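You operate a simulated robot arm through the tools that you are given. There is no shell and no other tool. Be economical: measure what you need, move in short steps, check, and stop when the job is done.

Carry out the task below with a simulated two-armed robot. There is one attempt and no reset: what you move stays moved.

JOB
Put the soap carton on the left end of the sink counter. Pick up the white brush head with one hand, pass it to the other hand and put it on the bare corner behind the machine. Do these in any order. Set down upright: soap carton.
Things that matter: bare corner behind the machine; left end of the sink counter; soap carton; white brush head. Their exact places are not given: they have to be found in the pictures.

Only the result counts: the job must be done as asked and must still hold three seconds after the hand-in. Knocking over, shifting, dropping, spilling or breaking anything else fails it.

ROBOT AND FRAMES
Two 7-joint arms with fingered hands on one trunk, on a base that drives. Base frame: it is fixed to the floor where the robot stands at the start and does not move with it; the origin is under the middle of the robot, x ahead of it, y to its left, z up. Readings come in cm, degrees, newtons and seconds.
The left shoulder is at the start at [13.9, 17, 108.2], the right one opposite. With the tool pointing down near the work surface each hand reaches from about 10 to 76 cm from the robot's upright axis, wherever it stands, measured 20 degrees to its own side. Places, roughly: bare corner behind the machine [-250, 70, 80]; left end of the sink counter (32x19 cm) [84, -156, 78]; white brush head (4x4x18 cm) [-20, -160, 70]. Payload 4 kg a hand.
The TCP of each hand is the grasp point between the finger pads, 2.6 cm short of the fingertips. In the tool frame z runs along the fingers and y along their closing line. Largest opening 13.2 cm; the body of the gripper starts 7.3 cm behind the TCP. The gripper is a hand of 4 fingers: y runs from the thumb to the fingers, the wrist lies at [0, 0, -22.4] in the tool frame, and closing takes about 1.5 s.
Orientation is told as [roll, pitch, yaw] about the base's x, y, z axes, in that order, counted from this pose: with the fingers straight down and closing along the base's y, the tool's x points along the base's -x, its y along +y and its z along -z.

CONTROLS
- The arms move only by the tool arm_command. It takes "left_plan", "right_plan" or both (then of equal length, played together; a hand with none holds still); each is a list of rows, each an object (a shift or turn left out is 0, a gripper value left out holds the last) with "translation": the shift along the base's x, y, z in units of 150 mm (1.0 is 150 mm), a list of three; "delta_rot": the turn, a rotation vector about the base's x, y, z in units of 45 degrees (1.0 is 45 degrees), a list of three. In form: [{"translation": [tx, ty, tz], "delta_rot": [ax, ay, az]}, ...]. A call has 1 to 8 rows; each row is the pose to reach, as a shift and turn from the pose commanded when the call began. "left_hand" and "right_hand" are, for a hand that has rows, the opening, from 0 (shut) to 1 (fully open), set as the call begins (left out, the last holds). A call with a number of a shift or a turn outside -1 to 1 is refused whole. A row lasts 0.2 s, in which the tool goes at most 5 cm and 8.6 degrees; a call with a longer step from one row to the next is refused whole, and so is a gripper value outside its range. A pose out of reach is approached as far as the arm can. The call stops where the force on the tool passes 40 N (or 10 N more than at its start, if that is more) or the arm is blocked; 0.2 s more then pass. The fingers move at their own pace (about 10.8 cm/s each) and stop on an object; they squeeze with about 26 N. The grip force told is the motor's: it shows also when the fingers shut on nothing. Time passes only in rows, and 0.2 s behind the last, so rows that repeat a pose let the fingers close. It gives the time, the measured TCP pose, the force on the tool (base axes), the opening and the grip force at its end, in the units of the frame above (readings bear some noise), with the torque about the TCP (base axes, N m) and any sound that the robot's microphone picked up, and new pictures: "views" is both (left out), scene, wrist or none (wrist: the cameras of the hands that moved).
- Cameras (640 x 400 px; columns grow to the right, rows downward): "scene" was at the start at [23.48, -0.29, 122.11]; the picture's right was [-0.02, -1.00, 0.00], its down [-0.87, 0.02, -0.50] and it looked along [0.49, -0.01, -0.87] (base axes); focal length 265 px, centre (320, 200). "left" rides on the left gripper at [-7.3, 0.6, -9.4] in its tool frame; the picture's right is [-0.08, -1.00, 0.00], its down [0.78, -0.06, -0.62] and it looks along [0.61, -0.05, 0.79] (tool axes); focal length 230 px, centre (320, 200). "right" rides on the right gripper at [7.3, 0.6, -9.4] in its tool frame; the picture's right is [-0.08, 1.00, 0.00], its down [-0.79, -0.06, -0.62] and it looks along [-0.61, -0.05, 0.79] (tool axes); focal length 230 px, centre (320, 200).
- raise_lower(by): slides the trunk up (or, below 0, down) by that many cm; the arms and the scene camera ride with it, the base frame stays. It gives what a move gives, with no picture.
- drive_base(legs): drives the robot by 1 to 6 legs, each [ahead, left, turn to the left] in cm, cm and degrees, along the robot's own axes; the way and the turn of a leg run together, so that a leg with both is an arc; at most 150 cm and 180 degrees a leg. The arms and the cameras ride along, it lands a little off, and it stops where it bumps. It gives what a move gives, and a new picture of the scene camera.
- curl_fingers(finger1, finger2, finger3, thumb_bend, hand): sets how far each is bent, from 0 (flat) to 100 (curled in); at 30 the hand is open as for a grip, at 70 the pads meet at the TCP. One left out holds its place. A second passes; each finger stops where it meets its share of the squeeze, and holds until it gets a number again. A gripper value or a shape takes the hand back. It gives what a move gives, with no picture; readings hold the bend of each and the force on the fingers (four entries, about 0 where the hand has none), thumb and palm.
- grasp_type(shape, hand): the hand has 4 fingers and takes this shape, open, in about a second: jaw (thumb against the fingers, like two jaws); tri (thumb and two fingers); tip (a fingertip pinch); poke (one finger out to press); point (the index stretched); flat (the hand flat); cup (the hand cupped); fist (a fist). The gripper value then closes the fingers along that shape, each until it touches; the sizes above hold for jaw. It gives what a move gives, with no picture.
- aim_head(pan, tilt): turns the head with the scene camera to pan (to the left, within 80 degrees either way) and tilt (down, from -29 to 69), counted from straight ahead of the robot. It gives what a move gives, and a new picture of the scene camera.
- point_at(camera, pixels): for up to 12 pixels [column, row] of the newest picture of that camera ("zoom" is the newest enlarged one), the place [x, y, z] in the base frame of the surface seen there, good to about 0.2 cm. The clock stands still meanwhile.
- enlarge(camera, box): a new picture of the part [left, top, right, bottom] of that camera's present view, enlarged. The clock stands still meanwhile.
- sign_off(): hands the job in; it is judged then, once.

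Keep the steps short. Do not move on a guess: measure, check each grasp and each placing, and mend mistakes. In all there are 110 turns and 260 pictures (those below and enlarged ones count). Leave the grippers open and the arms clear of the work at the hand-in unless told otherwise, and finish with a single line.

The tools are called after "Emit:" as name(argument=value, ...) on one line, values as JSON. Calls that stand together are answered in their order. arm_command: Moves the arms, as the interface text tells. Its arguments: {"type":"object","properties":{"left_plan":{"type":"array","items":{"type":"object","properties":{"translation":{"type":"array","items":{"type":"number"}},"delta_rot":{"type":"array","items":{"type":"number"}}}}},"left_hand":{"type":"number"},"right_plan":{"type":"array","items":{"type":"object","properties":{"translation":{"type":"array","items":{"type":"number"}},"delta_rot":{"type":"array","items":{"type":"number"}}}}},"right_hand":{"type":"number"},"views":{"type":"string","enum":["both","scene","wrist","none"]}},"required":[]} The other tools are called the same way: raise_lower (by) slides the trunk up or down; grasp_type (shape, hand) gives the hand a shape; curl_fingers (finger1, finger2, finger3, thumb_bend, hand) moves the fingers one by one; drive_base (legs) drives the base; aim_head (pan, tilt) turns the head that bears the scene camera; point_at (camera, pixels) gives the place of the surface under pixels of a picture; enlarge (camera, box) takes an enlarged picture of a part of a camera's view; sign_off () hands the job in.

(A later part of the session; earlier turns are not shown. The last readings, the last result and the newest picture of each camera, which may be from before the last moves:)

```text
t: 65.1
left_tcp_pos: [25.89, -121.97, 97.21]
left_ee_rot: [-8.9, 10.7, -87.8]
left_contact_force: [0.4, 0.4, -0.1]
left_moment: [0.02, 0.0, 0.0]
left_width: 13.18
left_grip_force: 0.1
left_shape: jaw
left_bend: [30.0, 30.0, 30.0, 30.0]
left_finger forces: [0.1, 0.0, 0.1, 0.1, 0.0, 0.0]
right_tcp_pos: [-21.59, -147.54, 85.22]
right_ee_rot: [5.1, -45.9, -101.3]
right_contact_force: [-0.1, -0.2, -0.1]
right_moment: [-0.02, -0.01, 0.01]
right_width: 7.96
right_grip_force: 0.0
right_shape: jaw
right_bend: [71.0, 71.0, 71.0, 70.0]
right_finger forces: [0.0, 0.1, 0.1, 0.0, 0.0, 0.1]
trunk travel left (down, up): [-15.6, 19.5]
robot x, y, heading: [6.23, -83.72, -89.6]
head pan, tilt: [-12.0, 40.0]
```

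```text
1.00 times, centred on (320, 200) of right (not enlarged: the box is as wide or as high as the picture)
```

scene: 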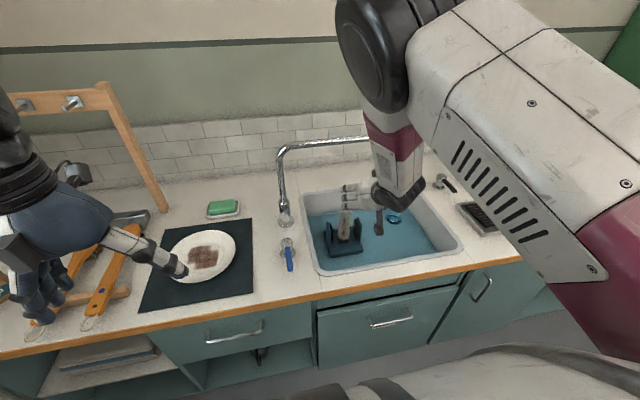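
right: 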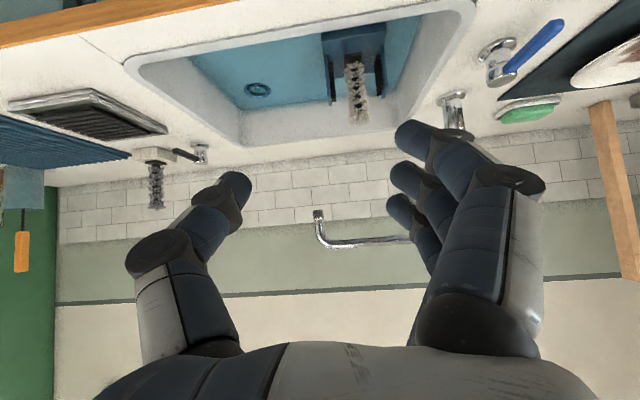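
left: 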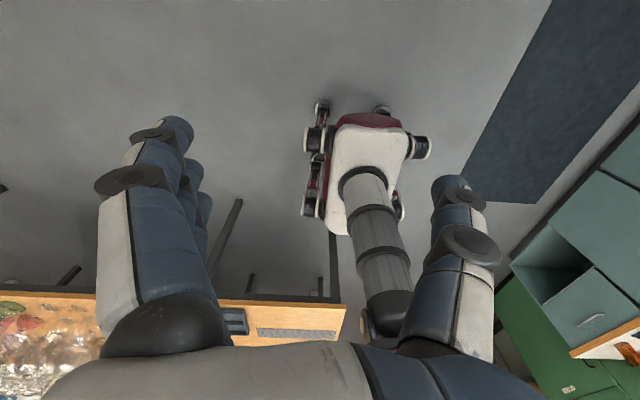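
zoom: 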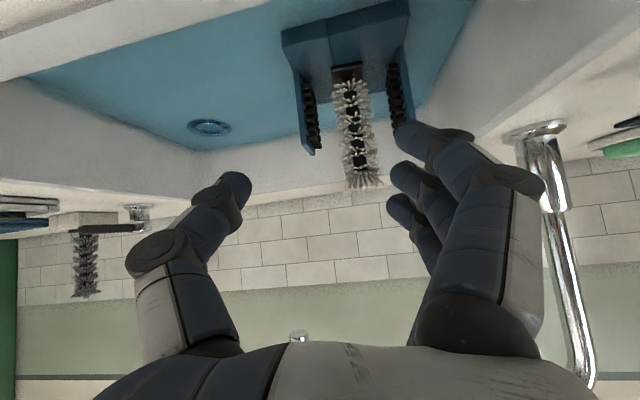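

The trunk move pushed the yaw to −101°, because the arm is too folded. I'll extend the arm forward 9.5 cm while correcting the yaw, watching clearance.

Emit:
arm_command(right_plan=[{"translation": [0.04, -0.16, 0], "delta_rot": [0, 0.02, 0.04]}, {"translation": [0.08, -0.32, 0], "delta_rot": [0, 0.04, 0.08]}, {"translation": [0.12, -0.48, 0], "delta_rot": [0, 0.06, 0.13]}, {"translation": [0.16, -0.63, 0], "delta_rot": [0, 0.08, 0.17]}, {"translation": [0.16, -0.63, 0], "delta_rot": [0, 0.08, 0.17]}])

```text
t: 66.3
left_tcp_pos: [25.78, -122.01, 97.03]
left_ee_rot: [-8.9, 10.8, -87.9]
left_contact_force: [-0.6, -0.6, -0.7]
left_moment: [-0.03, 0.02, 0.02]
left_width: 13.19
left_grip_force: 0.0
left_shape: jaw
left_bend: [30.0, 30.0, 30.0, 30.0]
left_finger forces: [0.1, 0.0, 0.1, 0.1, 0.0, 0.0]
right_tcp_pos: [-17.02, -157.49, 85.88]
right_ee_rot: [-2.5, -46.9, -84.8]
right_contact_force: [0.3, -0.3, -0.5]
right_moment: [-0.01, -0.05, 0.01]
right_width: 7.95
right_grip_force: 0.1
right_shape: jaw
right_bend: [71.0, 71.0, 71.0, 70.0]
right_finger forces: [0.0, 0.0, 0.1, 0.0, 0.0, 0.0]
trunk travel left (down, up): [-15.6, 19.5]
robot x, y, heading: [6.07, -83.53, -89.9]
head pan, tilt: [-12.0, 40.0]
```

scene: 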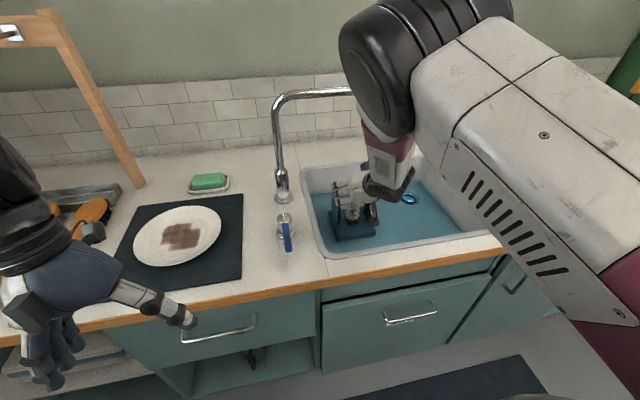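
right: 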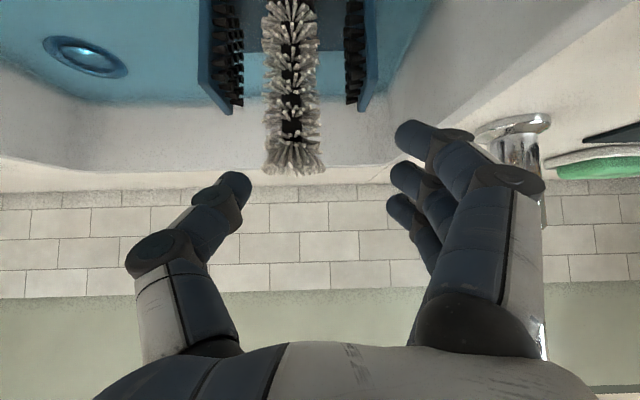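

Now it's near: the brush is at column ~292 between the fingers (240 and 400). I'll check the elbow against the spout before closing in.

Emit:
point_at(camera="scene", pixels=[[350, 60], [365, 110], [385, 140], [395, 170], [352, 92]])

Emit:
point_at(camera="right", pixels=[[293, 150], [293, 172], [265, 165], [322, 165], [232, 180], [405, 130], [228, 100], [353, 90]])

```text
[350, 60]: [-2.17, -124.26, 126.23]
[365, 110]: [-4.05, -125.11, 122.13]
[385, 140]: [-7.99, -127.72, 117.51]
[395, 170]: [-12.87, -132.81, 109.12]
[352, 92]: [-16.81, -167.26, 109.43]
```

```text
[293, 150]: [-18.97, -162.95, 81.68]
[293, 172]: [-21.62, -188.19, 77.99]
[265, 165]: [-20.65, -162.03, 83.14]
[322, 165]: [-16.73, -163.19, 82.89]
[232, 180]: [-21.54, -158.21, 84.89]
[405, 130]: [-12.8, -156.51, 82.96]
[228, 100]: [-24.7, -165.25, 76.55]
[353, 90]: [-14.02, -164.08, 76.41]
```

Clear. Brush axis ≈ (−18.8,−163.9). I'll narrow the opening to about 6.6 cm and align in x and yaw first, above the plates.

Emit:
arm_command(right_plan=[{"translation": [-0.06, 0, 0], "delta_rot": [0, -0.02, -0.06]}, {"translation": [-0.12, -0.02, -0.05], "delta_rot": [0, -0.04, -0.11]}, {"translation": [-0.12, -0.04, -0.1], "delta_rot": [0, -0.04, -0.11]}, {"translation": [-0.12, -0.04, -0.1], "delta_rot": [0, -0.04, -0.11]}], right_hand=0.5, views="wrist")

```text
t: 67.3
left_tcp_pos: [25.81, -122.03, 97.31]
left_ee_rot: [-9.0, 10.8, -87.9]
left_contact_force: [0.5, -1.0, -0.3]
left_moment: [0.02, -0.01, 0.0]
left_width: 13.21
left_grip_force: 0.0
left_shape: jaw
left_bend: [30.0, 30.0, 30.0, 30.0]
left_finger forces: [0.0, 0.0, 0.1, 0.0, 0.1, 0.0]
right_tcp_pos: [-18.32, -157.94, 84.14]
right_ee_rot: [-0.2, -46.9, -90.6]
right_contact_force: [-0.4, 0.8, -0.5]
right_moment: [0.0, 0.06, 0.01]
right_width: 6.67
right_grip_force: 0.2
right_shape: jaw
right_bend: [73.0, 73.0, 73.0, 70.0]
right_finger forces: [0.1, 0.1, 0.0, 0.1, 0.0, 0.0]
trunk travel left (down, up): [-15.6, 19.5]
robot x, y, heading: [6.35, -83.63, -89.9]
head pan, tilt: [-12.0, 40.0]
```

right: 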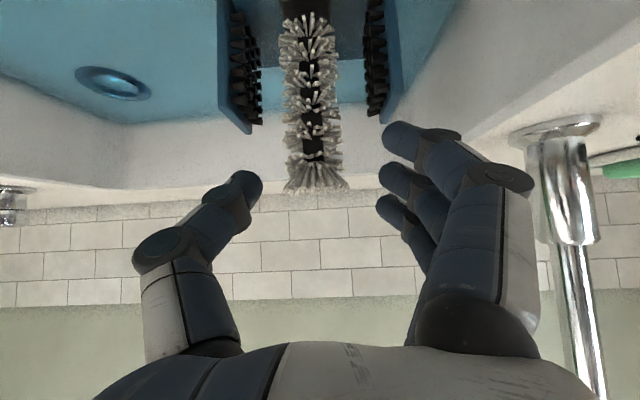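

Well aligned (brush column 315, gap 262–380). I'll advance 5.9 cm and down 3 cm.

Emit:
arm_command(right_plan=[{"translation": [-0.02, -0.13, -0.05]}, {"translation": [-0.02, -0.26, -0.12]}, {"translation": [-0.02, -0.39, -0.2]}, {"translation": [-0.02, -0.39, -0.2]}], views="both")

```text
t: 68.3
left_tcp_pos: [25.86, -122.14, 97.18]
left_ee_rot: [-9.0, 10.7, -87.9]
left_contact_force: [0.5, -0.4, 0.6]
left_moment: [-0.04, 0.01, 0.02]
left_width: 13.2
left_grip_force: 0.1
left_shape: jaw
left_bend: [30.0, 30.0, 30.0, 30.0]
left_finger forces: [0.1, 0.0, 0.0, 0.0, 0.0, 0.0]
right_tcp_pos: [-18.64, -163.76, 81.19]
right_ee_rot: [-0.2, -46.8, -90.7]
right_contact_force: [0.5, -0.2, 0.4]
right_moment: [0.02, 0.02, 0.0]
right_width: 6.67
right_grip_force: 0.1
right_shape: jaw
right_bend: [73.0, 73.0, 73.0, 70.0]
right_finger forces: [0.0, 0.0, 0.0, 0.0, 0.1, 0.0]
trunk travel left (down, up): [-15.6, 19.5]
robot x, y, heading: [5.91, -83.6, -89.4]
head pan, tilt: [-12.0, 40.0]
```

scene: 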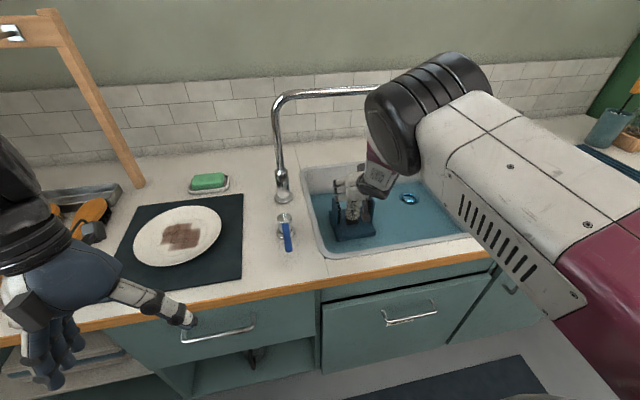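
right: 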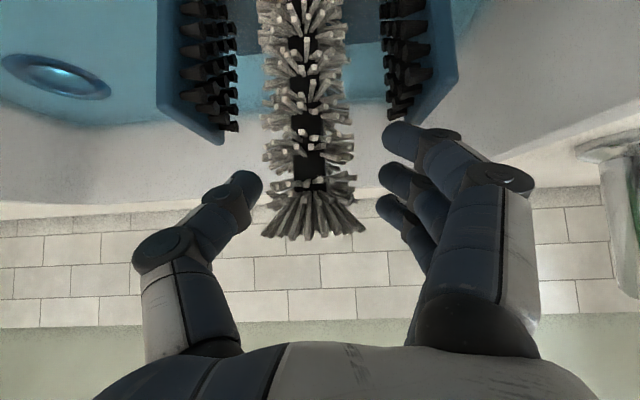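

The brush top lies between the fingers. I'll close.

Emit:
arm_command(right_plan=[{"translation": [-0.02, 0, 0]}, {"translation": [-0.02, 0, 0]}, {"translation": [-0.02, 0, 0]}, {"translation": [-0.02, 0, 0]}, {"translation": [-0.02, 0, 0]}, {"translation": [-0.02, 0, 0]}], right_hand=0, views="wrist")

```text
t: 69.7
left_tcp_pos: [25.77, -122.15, 97.24]
left_ee_rot: [-9.0, 10.8, -87.8]
left_contact_force: [-0.8, -0.4, 0.2]
left_moment: [0.01, 0.01, -0.04]
left_width: 13.2
left_grip_force: 0.1
left_shape: jaw
left_bend: [30.0, 30.0, 30.0, 30.0]
left_finger forces: [0.0, 0.0, 0.1, 0.0, 0.0, 0.1]
right_tcp_pos: [-18.91, -163.94, 81.27]
right_ee_rot: [-0.2, -46.8, -90.9]
right_contact_force: [1.5, -0.2, 2.3]
right_moment: [0.06, -0.35, -0.02]
right_width: 0.82
right_grip_force: 25.9
right_shape: jaw
right_bend: [72.0, 72.0, 68.0, 74.0]
right_finger forces: [10.2, 0.0, 0.0, 0.0, 13.7, 0.0]
trunk travel left (down, up): [-15.6, 19.5]
robot x, y, heading: [6.37, -83.66, -89.7]
head pan, tilt: [-12.0, 40.0]
```

right: 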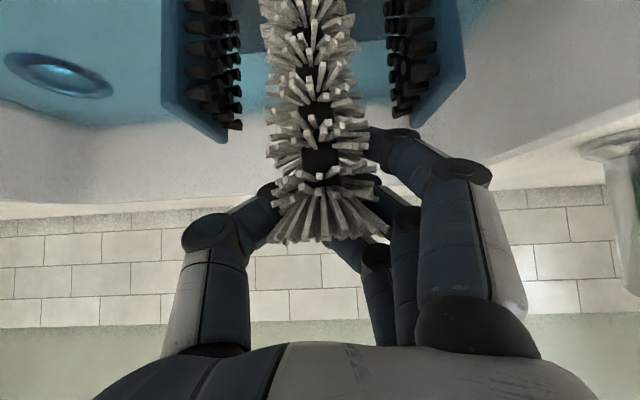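

The fingers sank through the bristles to the core. Index and thumb pinch it (10 N / 14 N) near the top, above its weight centre. I'll lift 2 cm gently to test.

Emit:
arm_command(right_plan=[{"translation": [0, 0, 0.03]}, {"translation": [0, 0, 0.07]}, {"translation": [0, 0, 0.13]}, {"translation": [0, 0, 0.13]}], views="both")

Emit:
enlarge(camera="scene", box=[290, 150, 450, 250])

```text
t: 70.7
left_tcp_pos: [25.79, -122.08, 97.17]
left_ee_rot: [-9.1, 10.8, -87.9]
left_contact_force: [0.3, 0.3, -0.8]
left_moment: [0.0, 0.02, -0.03]
left_width: 13.19
left_grip_force: 0.0
left_shape: jaw
left_bend: [30.0, 30.0, 30.0, 30.0]
left_finger forces: [0.0, 0.1, 0.0, 0.0, 0.0, 0.1]
right_tcp_pos: [-19.05, -163.89, 83.3]
right_ee_rot: [-0.2, -46.8, -91.0]
right_contact_force: [-1.6, -0.4, 0.9]
right_moment: [-0.01, 0.01, 0.02]
right_width: 0.44
right_grip_force: 25.8
right_shape: jaw
right_bend: [75.0, 72.0, 68.0, 73.0]
right_finger forces: [0.0, 0.1, 0.1, 0.0, 0.0, 0.1]
trunk travel left (down, up): [-15.6, 19.5]
robot x, y, heading: [6.12, -83.84, -89.9]
head pan, tilt: [-12.0, 40.0]
```

scene: 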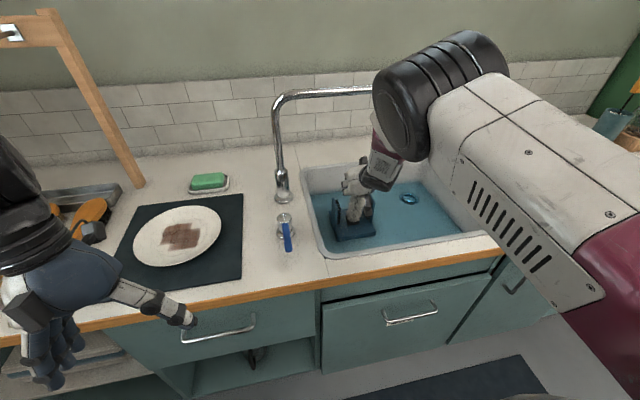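
right: 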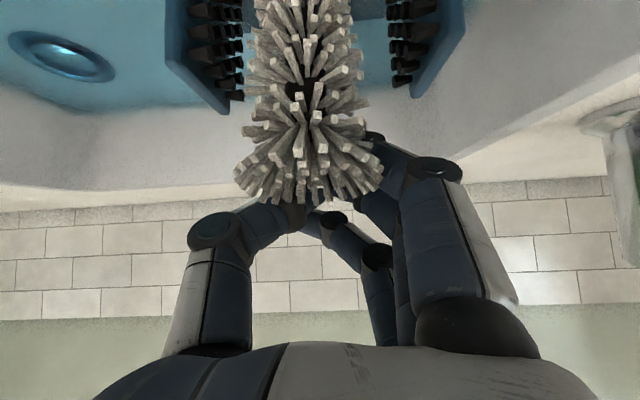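

```text
4.00 times, centred on (370, 200) of scene
```

zoom: 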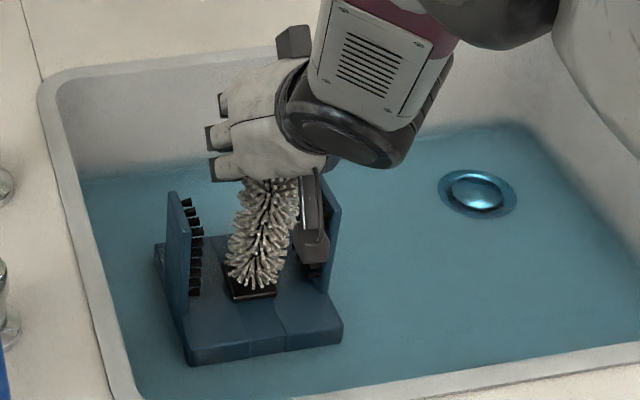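

It slipped out of the pinch. I'll measure whether the brush head still stands straight.

Emit:
point_at(camera="zoom", pixels=[[252, 295], [252, 275], [258, 245], [265, 215], [270, 185], [180, 250], [190, 350], [335, 325]])

Emit:
point_at(camera="right", pixels=[[308, 170], [310, 110], [308, 50], [300, 10], [255, 180], [365, 175]])

```text
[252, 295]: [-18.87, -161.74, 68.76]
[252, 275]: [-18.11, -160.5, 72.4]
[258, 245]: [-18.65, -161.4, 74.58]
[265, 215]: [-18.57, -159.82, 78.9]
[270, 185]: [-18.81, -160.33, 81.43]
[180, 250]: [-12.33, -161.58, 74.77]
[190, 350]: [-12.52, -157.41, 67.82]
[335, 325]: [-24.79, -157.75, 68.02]
```

```text
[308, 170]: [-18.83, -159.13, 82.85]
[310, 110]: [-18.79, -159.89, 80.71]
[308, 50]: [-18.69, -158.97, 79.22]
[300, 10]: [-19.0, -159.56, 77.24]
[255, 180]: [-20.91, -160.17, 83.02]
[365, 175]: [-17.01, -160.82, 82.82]
```

The brush head still stands (front face now y≈−160, so it slid ~2.5 cm toward me within the cradle). The steep tilt only caught its tip. I'll regrip with a flatter hand (~70°): first go up and back.

Emit:
arm_command(right_plan=[{"translation": [0, 0, 0.15]}, {"translation": [0, 0, 0.33]}, {"translation": [0, 0.15, 0.38], "delta_rot": [-0.1, 0, 0]}, {"translation": [0, 0.35, 0.4], "delta_rot": [-0.25, 0, 0]}, {"translation": [0, 0.55, 0.4], "delta_rot": [-0.4, 0, 0]}, {"translation": [0, 0.7, 0.4], "delta_rot": [-0.53, 0, 0]}, {"translation": [0, 0.7, 0.4], "delta_rot": [-0.53, 0, 0]}], views="both")

```text
t: 72.5
left_tcp_pos: [25.7, -122.19, 97.26]
left_ee_rot: [-9.4, 10.8, -87.8]
left_contact_force: [-0.4, -0.6, 0.7]
left_moment: [0.01, -0.02, 0.0]
left_width: 13.17
left_grip_force: 0.0
left_shape: jaw
left_bend: [30.0, 30.0, 30.0, 30.0]
left_finger forces: [0.0, 0.1, 0.0, 0.0, 0.0, 0.0]
right_tcp_pos: [-22.46, -153.12, 89.52]
right_ee_rot: [6.5, -70.5, -101.5]
right_contact_force: [-0.4, -0.8, -1.7]
right_moment: [-0.03, -0.01, 0.02]
right_width: 0.44
right_grip_force: 26.4
right_shape: jaw
right_bend: [75.0, 72.0, 68.0, 73.0]
right_finger forces: [0.0, 0.1, 0.0, 0.0, 0.0, 0.1]
trunk travel left (down, up): [-15.6, 19.5]
robot x, y, heading: [6.21, -83.55, -89.7]
head pan, tilt: [-12.0, 40.0]
stopped in row 7 (right hand): the arm was blocked; the commanded pose is now the measured one
```

scene: 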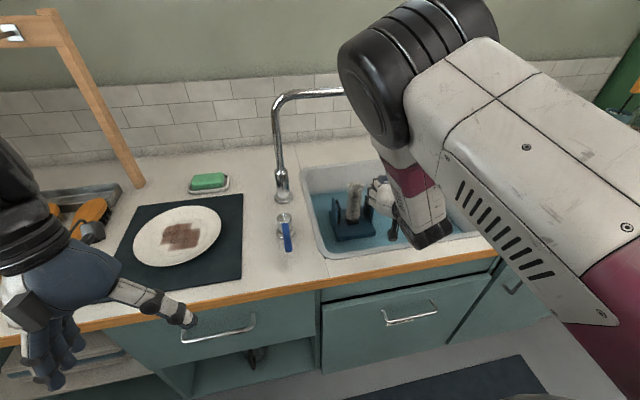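
right: 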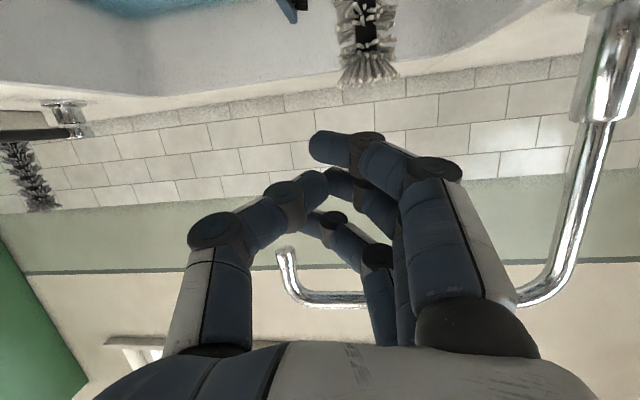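

At the near limit again, so I'll drive back 9 cm for more extension and reopen the hand (0.5). Then I'll bring the hand to just in front of the brush, squared up.

Emit:
drive_base(legs=[[-9, 0, 0]])

Emit:
arm_command(right_plan=[{"translation": [0.06, -0.15, 0], "delta_rot": [0, 0.03, 0.03]}, {"translation": [0.12, -0.3, 0], "delta_rot": [0, 0.06, 0.06]}, {"translation": [0.18, -0.45, -0.05], "delta_rot": [0, 0.1, 0.1]}, {"translation": [0.24, -0.6, -0.1], "delta_rot": [0, 0.14, 0.13]}, {"translation": [0.24, -0.6, -0.1], "delta_rot": [0, 0.14, 0.13]}], right_hand=0.5, views="both")

```text
t: 73.6
left_tcp_pos: [25.6, -113.02, 97.33]
left_ee_rot: [-9.3, 10.6, -87.9]
left_contact_force: [-0.2, 0.6, 0.3]
left_moment: [-0.07, 0.0, 0.01]
left_width: 13.19
left_grip_force: 0.1
left_shape: jaw
left_bend: [30.0, 30.0, 30.0, 30.0]
left_finger forces: [0.0, 0.0, 0.1, 0.0, 0.0, 0.1]
right_tcp_pos: [-22.56, -143.96, 89.48]
right_ee_rot: [6.6, -70.5, -101.7]
right_contact_force: [-0.8, -0.1, -1.0]
right_moment: [0.01, 0.0, 0.01]
right_width: 0.42
right_grip_force: 25.8
right_shape: jaw
right_bend: [75.0, 72.0, 68.0, 73.0]
right_finger forces: [0.1, 0.1, 0.1, 0.0, 0.1, 0.1]
trunk travel left (down, up): [-15.6, 19.5]
robot x, y, heading: [6.6, -74.32, -89.6]
head pan, tilt: [-12.0, 40.0]
```

scene: 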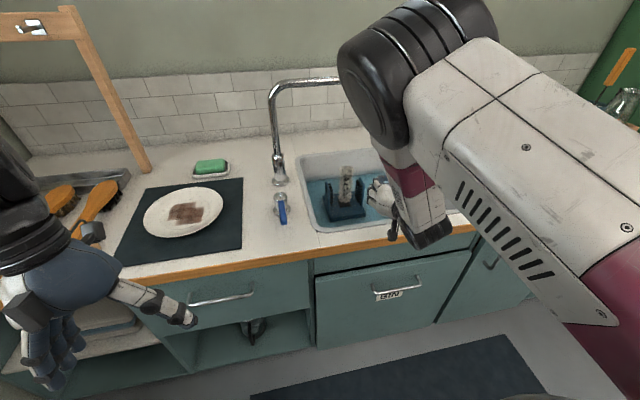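

```text
t: 75.0
left_tcp_pos: [25.64, -113.16, 97.2]
left_ee_rot: [-9.6, 10.8, -87.9]
left_contact_force: [-1.2, -1.0, -0.1]
left_moment: [0.03, -0.02, -0.03]
left_width: 13.19
left_grip_force: 0.0
left_shape: jaw
left_bend: [30.0, 30.0, 30.0, 30.0]
left_finger forces: [0.0, 0.1, 0.0, 0.1, 0.0, 0.0]
right_tcp_pos: [-22.1, -153.2, 88.34]
right_ee_rot: [-9.8, -71.2, -83.3]
right_contact_force: [0.6, -0.3, 0.3]
right_moment: [-0.03, 0.02, 0.02]
right_width: 6.56
right_grip_force: 0.0
right_shape: jaw
right_bend: [73.0, 73.0, 73.0, 70.0]
right_finger forces: [0.0, 0.0, 0.1, 0.1, 0.0, 0.0]
trunk travel left (down, up): [-15.6, 19.5]
robot x, y, heading: [6.12, -74.5, -89.8]
head pan, tilt: [-12.0, 40.0]
stopped in row 5 (right hand): the arm was blocked; the commanded pose is now the measured one
```

scene: 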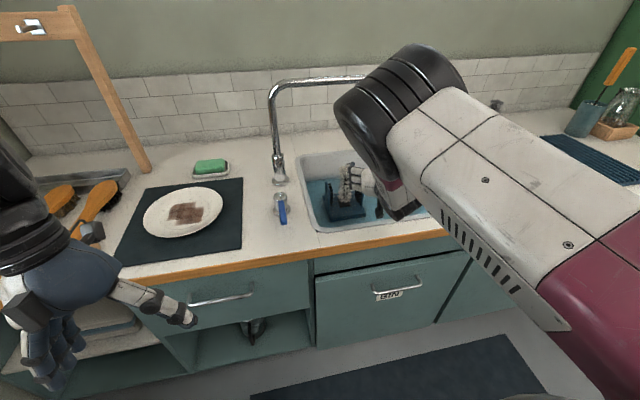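
right: 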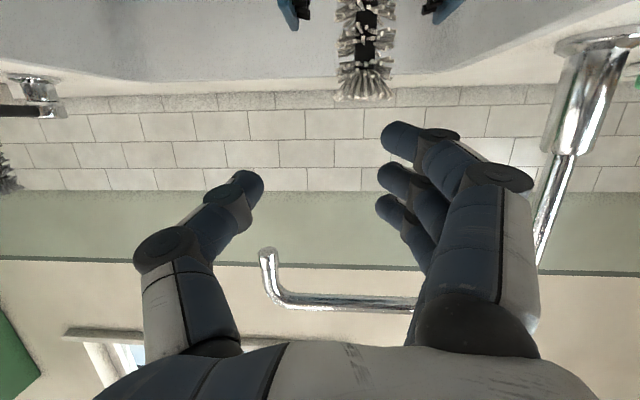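

The posture is good: the tool points straight at the wall, 18° below horizontal, closing along x. Keeping this posture, I'll position by trunk and base: trunk −6.5 and base 3.2 cm left, still in front of the brush.

Emit:
raise_lower(by=-6.5)

Emit:
drive_base(legs=[[0, 3.2, 0]])

Emit:
enlarge(camera="right", box=[0, 0, 640, 400])

```text
t: 75.7
left_tcp_pos: [25.17, -114.02, 90.67]
left_ee_rot: [-13.4, 16.3, -87.0]
left_contact_force: [0.6, -0.2, -0.2]
left_moment: [-0.02, -0.03, 0.0]
left_width: 13.19
left_grip_force: 0.1
left_shape: jaw
left_bend: [30.0, 30.0, 30.0, 30.0]
left_finger forces: [0.1, 0.0, 0.0, 0.0, 0.0, 0.0]
right_tcp_pos: [-26.17, -152.71, 83.53]
right_ee_rot: [-7.3, -70.9, -89.4]
right_contact_force: [11.4, 2.5, 20.1]
right_moment: [2.88, -1.0, -1.3]
right_width: 6.55
right_grip_force: 0.1
right_shape: jaw
right_bend: [73.0, 73.0, 73.0, 70.0]
right_finger forces: [0.0, 0.1, 0.0, 0.1, 0.0, 0.0]
trunk travel left (down, up): [-11.5, 23.6]
robot x, y, heading: [6.08, -74.63, -89.9]
head pan, tilt: [-12.0, 40.0]
stopped: the force on the tool passed its limit at 70 N (the readings are from after the stop); the commanded pose is now the measured one
```

```text
t: 76.7
left_tcp_pos: [28.53, -113.87, 90.78]
left_ee_rot: [-13.3, 16.3, -87.1]
left_contact_force: [-0.2, -0.1, -0.2]
left_moment: [-0.03, -0.05, 0.01]
left_width: 13.17
left_grip_force: 0.0
left_shape: jaw
left_bend: [30.0, 30.0, 30.0, 30.0]
left_finger forces: [0.0, 0.0, 0.0, 0.0, 0.0, 0.0]
right_tcp_pos: [-22.87, -152.68, 83.57]
right_ee_rot: [-7.6, -70.7, -89.0]
right_contact_force: [4.0, 3.8, 31.4]
right_moment: [4.27, -0.81, -0.41]
right_width: 6.56
right_grip_force: 0.0
right_shape: jaw
right_bend: [73.0, 73.0, 73.0, 70.0]
right_finger forces: [0.0, 0.0, 0.0, 0.0, 0.1, 0.1]
trunk travel left (down, up): [-11.5, 23.6]
robot x, y, heading: [9.2, -74.64, -89.7]
head pan, tilt: [-12.0, 40.0]
```

scene: 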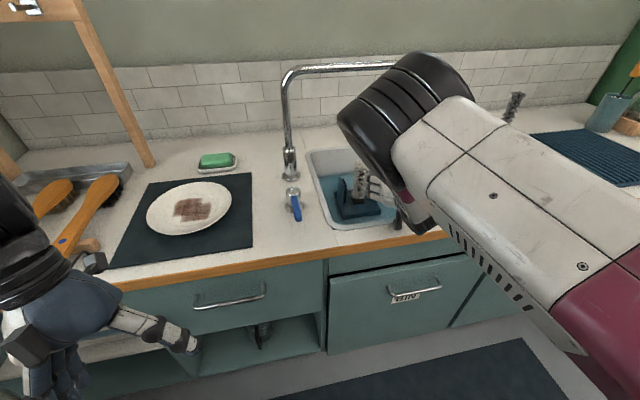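

```text
1.00 times, centred on (320, 200) of right (not enlarged: the box is as wide or as high as the picture)
```

zoom: 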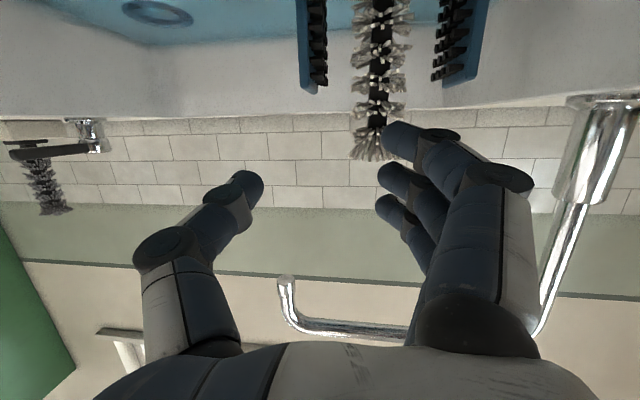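

The wrist is resting on the counter edge (31 N), so a flat approach doesn't fit. I'll raise the trunk again at once and use a steeper tilt (~30°) instead, gripping deeper.

Emit:
raise_lower(by=8)

Emit:
arm_command(right_plan=[{"translation": [0, 0, 0.08], "delta_rot": [0.15, 0, 0]}, {"translation": [0, 0, 0.16], "delta_rot": [0.3, 0, 0]}, {"translation": [0, 0, 0.2], "delta_rot": [0.45, 0, 0]}, {"translation": [0, 0, 0.2], "delta_rot": [0.6, 0, 0]}, {"translation": [0, 0, 0.2], "delta_rot": [0.75, 0, 0]}, {"translation": [0, 0, 0.2], "delta_rot": [0.9, 0, 0]}, {"translation": [0, 0, 0.2], "delta_rot": [0.9, 0, 0]}], right_hand=0.45)

```text
t: 77.8
left_tcp_pos: [28.32, -114.08, 98.6]
left_ee_rot: [-13.2, 16.6, -87.1]
left_contact_force: [-0.1, 0.1, -0.3]
left_moment: [-0.02, -0.03, 0.01]
left_width: 13.2
left_grip_force: 0.2
left_shape: jaw
left_bend: [30.0, 30.0, 30.0, 30.0]
left_finger forces: [0.0, 0.0, 0.0, 0.0, 0.1, 0.0]
right_tcp_pos: [-22.87, -152.91, 91.03]
right_ee_rot: [-7.5, -70.4, -89.1]
right_contact_force: [-0.6, 0.5, 0.9]
right_moment: [-0.02, 0.0, 0.02]
right_width: 6.57
right_grip_force: 0.1
right_shape: jaw
right_bend: [73.0, 73.0, 73.0, 70.0]
right_finger forces: [0.0, 0.0, 0.0, 0.0, 0.0, 0.0]
trunk travel left (down, up): [-19.5, 15.6]
robot x, y, heading: [9.1, -74.18, -89.5]
head pan, tilt: [-12.0, 40.0]
```

```text
t: 79.4
left_tcp_pos: [28.51, -114.09, 98.66]
left_ee_rot: [-13.2, 16.5, -87.1]
left_contact_force: [-0.7, 0.2, 0.7]
left_moment: [0.01, -0.07, 0.02]
left_width: 13.17
left_grip_force: 0.1
left_shape: jaw
left_bend: [30.0, 30.0, 30.0, 30.0]
left_finger forces: [0.0, 0.0, 0.0, 0.1, 0.0, 0.1]
right_tcp_pos: [-22.88, -152.9, 94.15]
right_ee_rot: [-6.9, -29.9, -89.7]
right_contact_force: [0.0, -0.6, 0.4]
right_moment: [-0.03, 0.01, 0.0]
right_width: 6.01
right_grip_force: 0.0
right_shape: jaw
right_bend: [73.0, 73.0, 73.0, 70.0]
right_finger forces: [0.0, 0.1, 0.0, 0.1, 0.1, 0.1]
trunk travel left (down, up): [-19.5, 15.6]
robot x, y, heading: [9.53, -74.63, -89.8]
head pan, tilt: [-12.0, 40.0]
```

scene: 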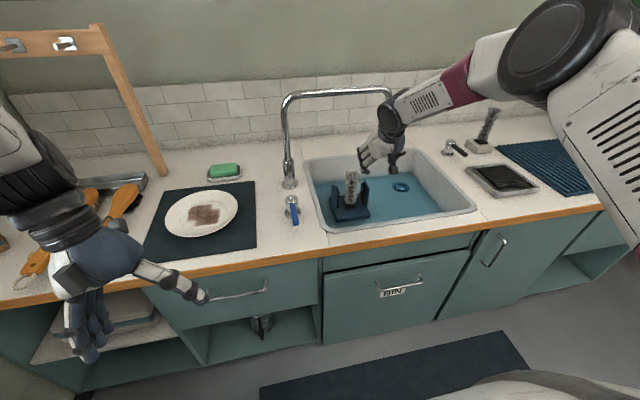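
right: 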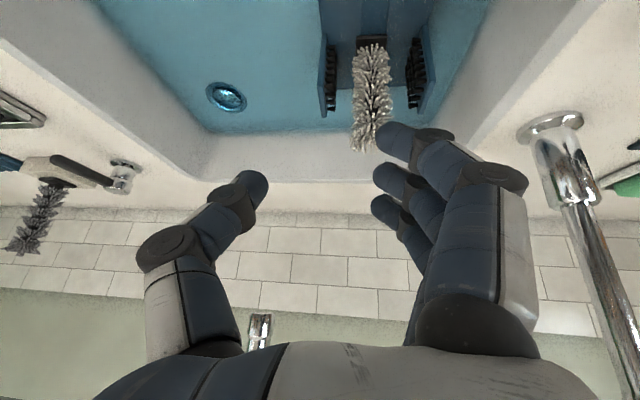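

This posture is comfortable (tilt 30°). I'll measure the brush from the wrist camera, and the nearby parts.

Emit:
enlarge(camera="right", box=[290, 20, 450, 120])

Emit:
point_at(camera="right", pixels=[[370, 135], [357, 140], [385, 120], [372, 100], [373, 70], [374, 50], [330, 105], [415, 100], [328, 45], [412, 45], [371, 40]])

Emit:
point_at(camera="scene", pixels=[[353, 175], [353, 190], [347, 205], [410, 110], [460, 90], [520, 60], [395, 150]])

```text
4.00 times, centred on (370, 70) of right
```

zoom: 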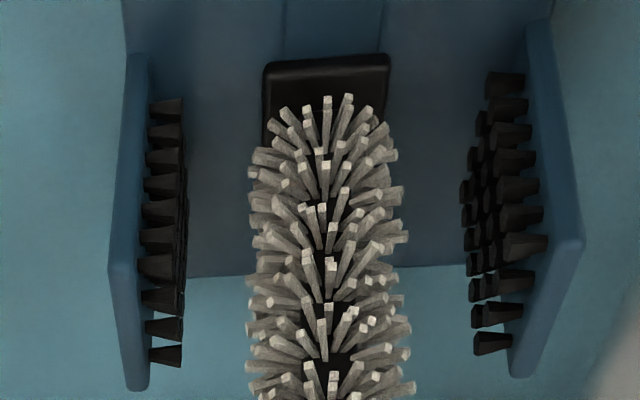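

```text
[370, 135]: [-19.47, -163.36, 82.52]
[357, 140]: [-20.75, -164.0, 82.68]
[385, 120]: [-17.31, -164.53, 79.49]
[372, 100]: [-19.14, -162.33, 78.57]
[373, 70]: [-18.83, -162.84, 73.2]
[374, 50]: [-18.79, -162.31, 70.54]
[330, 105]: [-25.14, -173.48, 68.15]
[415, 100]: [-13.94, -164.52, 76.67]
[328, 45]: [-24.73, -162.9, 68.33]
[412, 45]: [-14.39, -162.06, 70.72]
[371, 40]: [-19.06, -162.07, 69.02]
```

```text
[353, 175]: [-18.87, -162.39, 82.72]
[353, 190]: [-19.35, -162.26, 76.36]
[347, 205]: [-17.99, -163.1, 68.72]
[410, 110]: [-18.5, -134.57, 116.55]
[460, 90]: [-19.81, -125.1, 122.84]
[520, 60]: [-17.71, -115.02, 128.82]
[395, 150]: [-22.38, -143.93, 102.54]
```

The brush head is upright again at (−18.9,−164.2). I'll move above it (z 90) with the roll corrected, staying in front of and below the spout.

Emit:
arm_command(right_plan=[{"translation": [0.08, -0.15, -0.05], "delta_rot": [0, -0.03, 0.02]}, {"translation": [0.16, -0.3, -0.1], "delta_rot": [0, -0.06, 0.04]}, {"translation": [0.22, -0.45, -0.16], "delta_rot": [0, -0.09, 0.06]}, {"translation": [0.27, -0.6, -0.22], "delta_rot": [0, -0.12, 0.077]}, {"translation": [0.27, -0.73, -0.25], "delta_rot": [0, -0.133, 0.077]}, {"translation": [0.27, -0.73, -0.25], "delta_rot": [0, -0.133, 0.077]}], right_hand=0.42)

```text
t: 80.8
left_tcp_pos: [28.5, -113.98, 98.64]
left_ee_rot: [-13.3, 16.5, -87.1]
left_contact_force: [-0.3, 0.6, -1.0]
left_moment: [-0.01, -0.04, 0.02]
left_width: 13.21
left_grip_force: 0.1
left_shape: jaw
left_bend: [30.0, 30.0, 30.0, 30.0]
left_finger forces: [0.0, 0.1, 0.0, 0.0, 0.0, 0.0]
right_tcp_pos: [-19.14, -159.22, 90.81]
right_ee_rot: [0.0, -30.1, -89.7]
right_contact_force: [-0.1, -0.1, -0.1]
right_moment: [0.0, 0.04, 0.01]
right_width: 5.6
right_grip_force: 0.2
right_shape: jaw
right_bend: [73.0, 73.0, 73.0, 70.0]
right_finger forces: [0.0, 0.0, 0.1, 0.0, 0.1, 0.0]
right hand out of reach, approached as far as the arm can: row 4, 5, 6
trunk travel left (down, up): [-19.5, 15.6]
robot x, y, heading: [9.14, -74.66, -89.5]
head pan, tilt: [-12.0, 40.0]
```

scene: 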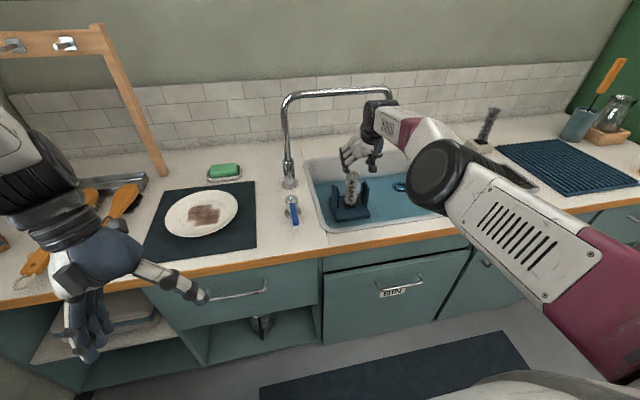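
right: 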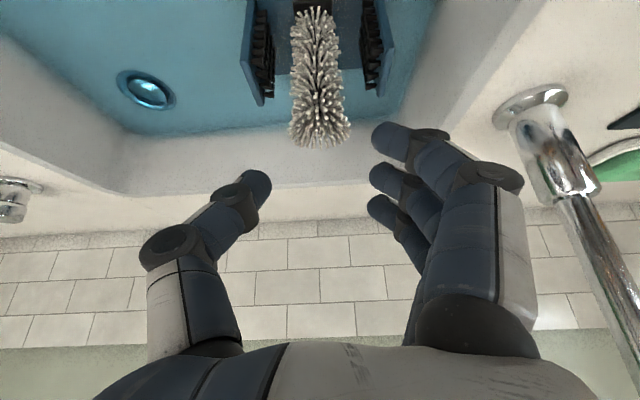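

Just out of reach by 5 cm, so I'll drive the base 5 cm ahead.

Emit:
drive_base(legs=[[5, 0, 0]])

Emit:
enlarge(camera="right", box=[0, 0, 640, 400])

```text
t: 81.8
left_tcp_pos: [28.36, -118.9, 98.59]
left_ee_rot: [-13.3, 16.6, -87.1]
left_contact_force: [0.7, 0.1, -0.4]
left_moment: [0.0, 0.0, 0.01]
left_width: 13.16
left_grip_force: 0.1
left_shape: jaw
left_bend: [30.0, 30.0, 30.0, 30.0]
left_finger forces: [0.0, 0.0, 0.0, 0.1, 0.0, 0.1]
right_tcp_pos: [-19.04, -164.12, 90.5]
right_ee_rot: [0.1, -30.1, -89.9]
right_contact_force: [0.4, -0.6, -0.5]
right_moment: [0.0, 0.01, 0.03]
right_width: 5.58
right_grip_force: 0.1
right_shape: jaw
right_bend: [73.0, 73.0, 73.0, 70.0]
right_finger forces: [0.0, 0.1, 0.0, 0.1, 0.0, 0.0]
trunk travel left (down, up): [-19.5, 15.6]
robot x, y, heading: [9.4, -79.19, -89.9]
head pan, tilt: [-12.0, 40.0]
```

scene: 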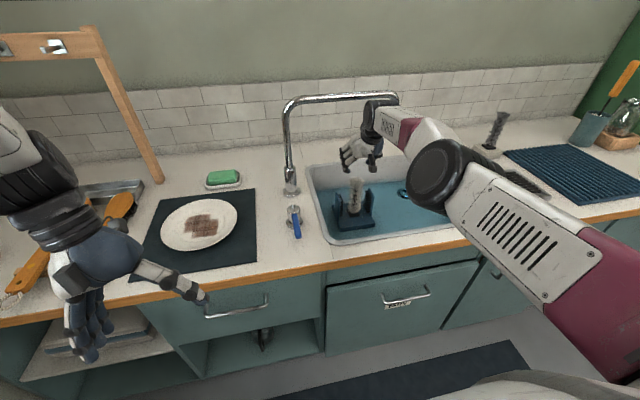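

```text
1.00 times, centred on (320, 200) of right (not enlarged: the box is as wide or as high as the picture)
```

zoom: 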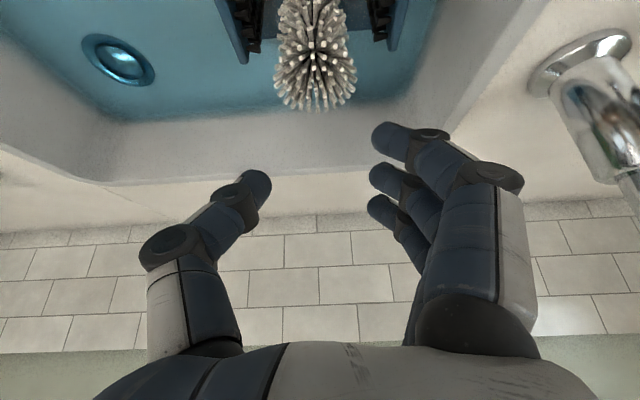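

Aligned (brush column 315, gap 270–372). I'll check the elbow height, then lower by trunk.

Emit:
point_at(camera="scene", pixels=[[435, 170], [425, 205], [460, 215], [385, 115], [372, 160]])

Emit:
raise_lower(by=-6.5)

Emit:
enlarge(camera="right", box=[0, 0, 640, 400])

```text
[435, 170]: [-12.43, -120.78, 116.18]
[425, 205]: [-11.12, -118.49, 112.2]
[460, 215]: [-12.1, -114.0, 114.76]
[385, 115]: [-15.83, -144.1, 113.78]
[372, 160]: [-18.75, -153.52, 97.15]
```

```text
t: 82.7
left_tcp_pos: [28.41, -118.78, 92.22]
left_ee_rot: [-13.3, 17.1, -87.2]
left_contact_force: [0.1, -0.4, -0.7]
left_moment: [-0.01, -0.01, 0.0]
left_width: 13.21
left_grip_force: 0.1
left_shape: jaw
left_bend: [30.0, 30.0, 30.0, 30.0]
left_finger forces: [0.0, 0.0, 0.0, 0.0, 0.1, 0.0]
right_tcp_pos: [-18.89, -163.6, 75.65]
right_ee_rot: [0.0, -23.4, -89.6]
right_contact_force: [5.7, 7.0, 9.9]
right_moment: [-0.01, 0.96, -0.22]
right_width: 4.4
right_grip_force: 0.0
right_shape: jaw
right_bend: [74.0, 74.0, 74.0, 70.0]
right_finger forces: [5.5, 6.0, 2.5, 0.1, 22.5, 0.1]
trunk travel left (down, up): [-13.5, 21.6]
robot x, y, heading: [9.44, -79.51, -90.0]
head pan, tilt: [-12.0, 40.0]
stopped: the force on the tool passed its limit at 49 N (the readings are from after the stop); the commanded pose is now the measured one
```

```text
1.00 times, centred on (320, 200) of right (not enlarged: the box is as wide or as high as the picture)
```

zoom: 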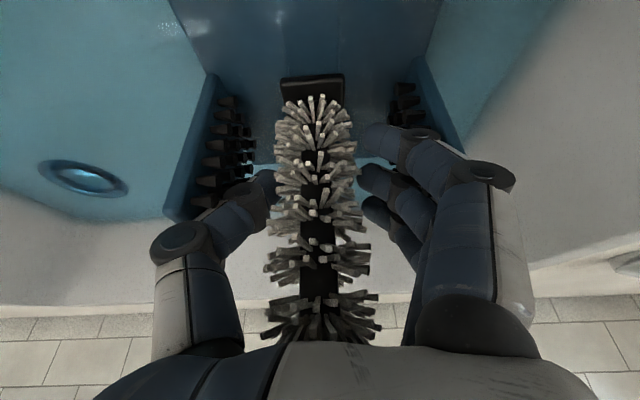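

The hand went lower than expected (pending reach), to z 75.7, with the brush deep between fingers and the thumb touching a side plate. I'll raise 2 cm to relieve contact and look.

Emit:
arm_command(right_plan=[{"translation": [0, 0, 0.07]}, {"translation": [0, 0, 0.15]}, {"translation": [0, 0, 0.15]}], right_hand=0.3, views="both")

```text
t: 83.5
left_tcp_pos: [28.37, -118.95, 92.22]
left_ee_rot: [-13.3, 17.3, -87.2]
left_contact_force: [0.1, 0.3, -0.2]
left_moment: [-0.01, 0.02, 0.02]
left_width: 13.17
left_grip_force: 0.1
left_shape: jaw
left_bend: [30.0, 30.0, 30.0, 30.0]
left_finger forces: [0.0, 0.1, 0.0, 0.0, 0.0, 0.0]
right_tcp_pos: [-19.11, -164.11, 77.38]
right_ee_rot: [-0.1, -23.1, -89.6]
right_contact_force: [0.4, 0.6, -0.2]
right_moment: [0.03, 0.01, 0.05]
right_width: 2.02
right_grip_force: 25.7
right_shape: jaw
right_bend: [74.0, 74.0, 68.0, 71.0]
right_finger forces: [9.7, 6.9, 2.1, 0.0, 19.2, 0.0]
right hand out of reach, approached as far as the arm can: row 1, 2, 3
trunk travel left (down, up): [-13.5, 21.6]
robot x, y, heading: [9.46, -79.51, -89.9]
head pan, tilt: [-12.0, 40.0]
```

scene: 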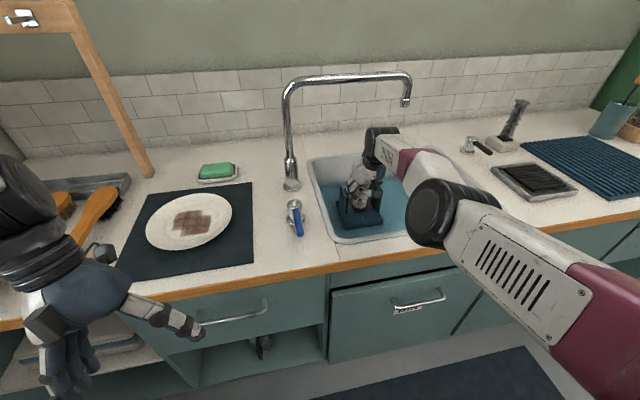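
right: 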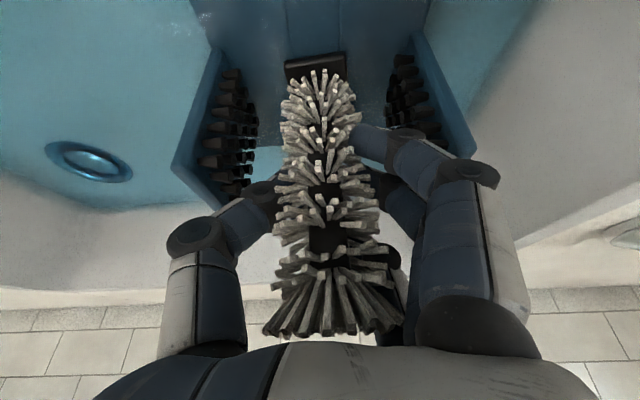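

All three fingers and the thumb now grip the core (2.0 cm wide, 26 N). I'll command full closing and lift a little with the trunk to test.

Emit:
arm_command(right_plan=[{"translation": [0, 0, 0]}, {"translation": [0, 0, 0]}, {"translation": [0, 0, 0]}, {"translation": [0, 0, 0]}], right_hand=0, views="none")

Emit:
raise_lower(by=3)

Emit:
enlarge(camera="right", box=[0, 0, 640, 400])

Emit:
enlarge(camera="scene", box=[290, 120, 450, 260])

```text
t: 84.5
left_tcp_pos: [28.52, -118.94, 92.13]
left_ee_rot: [-13.4, 17.2, -87.0]
left_contact_force: [-0.6, -0.4, -0.3]
left_moment: [0.0, 0.0, 0.03]
left_width: 13.2
left_grip_force: 0.1
left_shape: jaw
left_bend: [30.0, 30.0, 30.0, 30.0]
left_finger forces: [0.1, 0.1, 0.1, 0.0, 0.0, 0.0]
right_tcp_pos: [-19.08, -164.11, 77.5]
right_ee_rot: [0.0, -23.2, -89.7]
right_contact_force: [-0.1, 0.6, -0.2]
right_moment: [0.0, 0.02, 0.02]
right_width: 1.99
right_grip_force: 25.8
right_shape: jaw
right_bend: [74.0, 74.0, 68.0, 71.0]
right_finger forces: [9.6, 6.9, 2.3, 0.0, 19.4, 0.0]
trunk travel left (down, up): [-13.5, 21.6]
robot x, y, heading: [9.39, -79.31, -89.7]
head pan, tilt: [-12.0, 40.0]
```

```text
t: 85.2
left_tcp_pos: [28.46, -118.99, 95.14]
left_ee_rot: [-13.4, 17.3, -87.1]
left_contact_force: [-0.1, -0.4, -0.3]
left_moment: [0.01, 0.03, -0.03]
left_width: 13.2
left_grip_force: 0.1
left_shape: jaw
left_bend: [30.0, 30.0, 30.0, 30.0]
left_finger forces: [0.0, 0.0, 0.1, 0.0, 0.1, 0.0]
right_tcp_pos: [-19.18, -164.69, 85.54]
right_ee_rot: [0.2, -27.0, -89.7]
right_contact_force: [0.3, -0.6, -1.7]
right_moment: [0.0, -0.02, 0.02]
right_width: 2.01
right_grip_force: 26.2
right_shape: jaw
right_bend: [74.0, 74.0, 68.0, 71.0]
right_finger forces: [10.0, 7.9, 1.6, 0.1, 19.2, 0.1]
trunk travel left (down, up): [-16.5, 18.6]
robot x, y, heading: [9.21, -79.17, -89.9]
head pan, tilt: [-12.0, 40.0]
```

```text
1.00 times, centred on (320, 200) of right (not enlarged: the box is as wide or as high as the picture)
```

zoom: 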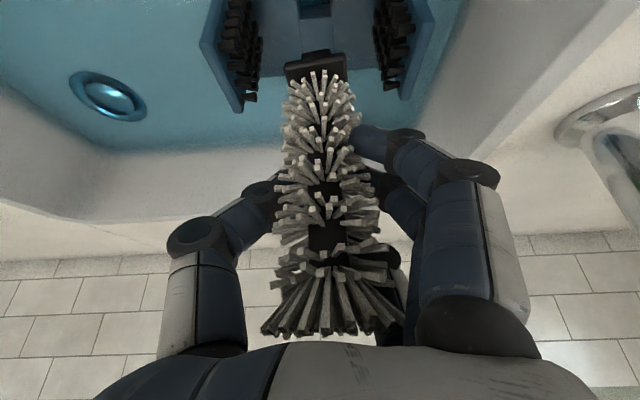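

```text
2.86 times, centred on (370, 190) of scene
```

zoom: 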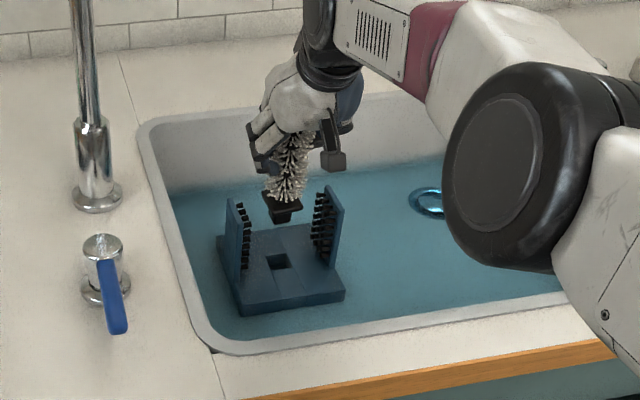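

The brush head is out of its socket and held. I'll drive back 7 cm within the sink so the hand clears the spout, then raise it over the rim.

Emit:
drive_base(legs=[[-7, 0, 0]])

Emit:
raise_lower(by=11)

Emit:
aim_head(pan=-20, tilt=45)

```text
t: 86.2
left_tcp_pos: [28.38, -112.1, 95.26]
left_ee_rot: [-13.3, 17.2, -87.2]
left_contact_force: [0.9, 0.1, 0.4]
left_moment: [-0.02, 0.01, 0.0]
left_width: 13.15
left_grip_force: 0.1
left_shape: jaw
left_bend: [30.0, 30.0, 30.0, 30.0]
left_finger forces: [0.0, 0.0, 0.1, 0.1, 0.1, 0.1]
right_tcp_pos: [-19.39, -157.51, 85.69]
right_ee_rot: [0.0, -27.1, -89.7]
right_contact_force: [0.4, 0.4, 0.0]
right_moment: [-0.03, -0.01, -0.04]
right_width: 1.98
right_grip_force: 26.0
right_shape: jaw
right_bend: [74.0, 74.0, 68.0, 71.0]
right_finger forces: [9.9, 7.9, 1.6, 0.0, 19.2, 0.0]
trunk travel left (down, up): [-16.5, 18.6]
robot x, y, heading: [9.12, -72.62, -89.7]
head pan, tilt: [-12.0, 40.0]
```

scene: 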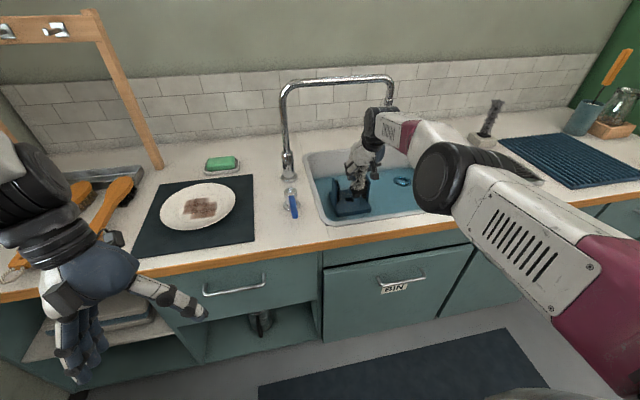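

```text
t: 87.6
left_tcp_pos: [28.33, -112.08, 106.16]
left_ee_rot: [-13.3, 17.4, -87.2]
left_contact_force: [0.5, 0.0, 0.3]
left_moment: [0.01, -0.01, 0.04]
left_width: 13.17
left_grip_force: 0.1
left_shape: jaw
left_bend: [30.0, 30.0, 30.0, 30.0]
left_finger forces: [0.1, 0.1, 0.0, 0.0, 0.0, 0.1]
right_tcp_pos: [-19.27, -157.25, 108.57]
right_ee_rot: [0.0, -35.9, -89.8]
right_contact_force: [-0.7, 0.8, -1.1]
right_moment: [-0.03, -0.03, 0.04]
right_width: 2.0
right_grip_force: 25.9
right_shape: jaw
right_bend: [74.0, 74.0, 68.0, 71.0]
right_finger forces: [9.9, 7.9, 1.7, 0.1, 19.1, 0.0]
trunk travel left (down, up): [-27.5, 7.6]
robot x, y, heading: [8.87, -72.4, -89.9]
head pan, tilt: [-12.0, 40.0]
```

```text
t: 88.3
left_tcp_pos: [28.5, -112.15, 106.11]
left_ee_rot: [-13.3, 17.2, -87.2]
left_contact_force: [0.3, -0.4, -0.5]
left_moment: [0.02, 0.0, -0.02]
left_width: 13.18
left_grip_force: 0.0
left_shape: jaw
left_bend: [30.0, 30.0, 30.0, 30.0]
left_finger forces: [0.0, 0.0, 0.0, 0.1, 0.0, 0.1]
right_tcp_pos: [-19.27, -157.08, 108.71]
right_ee_rot: [0.0, -35.9, -89.7]
right_contact_force: [-0.3, 0.4, -0.4]
right_moment: [0.0, 0.0, -0.02]
right_width: 2.01
right_grip_force: 25.9
right_shape: jaw
right_bend: [74.0, 74.0, 68.0, 71.0]
right_finger forces: [9.9, 8.0, 1.5, 0.0, 19.1, 0.0]
trunk travel left (down, up): [-27.5, 7.6]
robot x, y, heading: [9.26, -72.32, -89.9]
head pan, tilt: [-20.0, 45.0]
```

scene: 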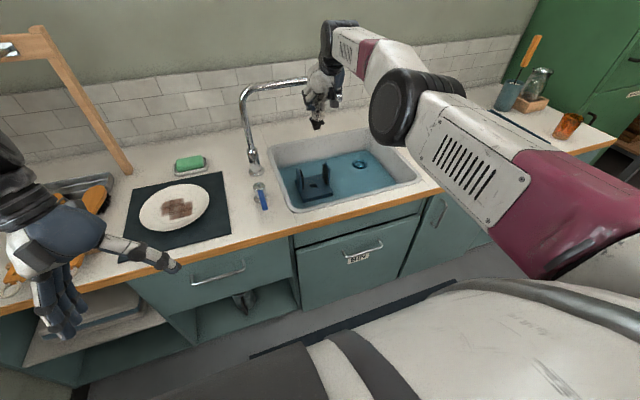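

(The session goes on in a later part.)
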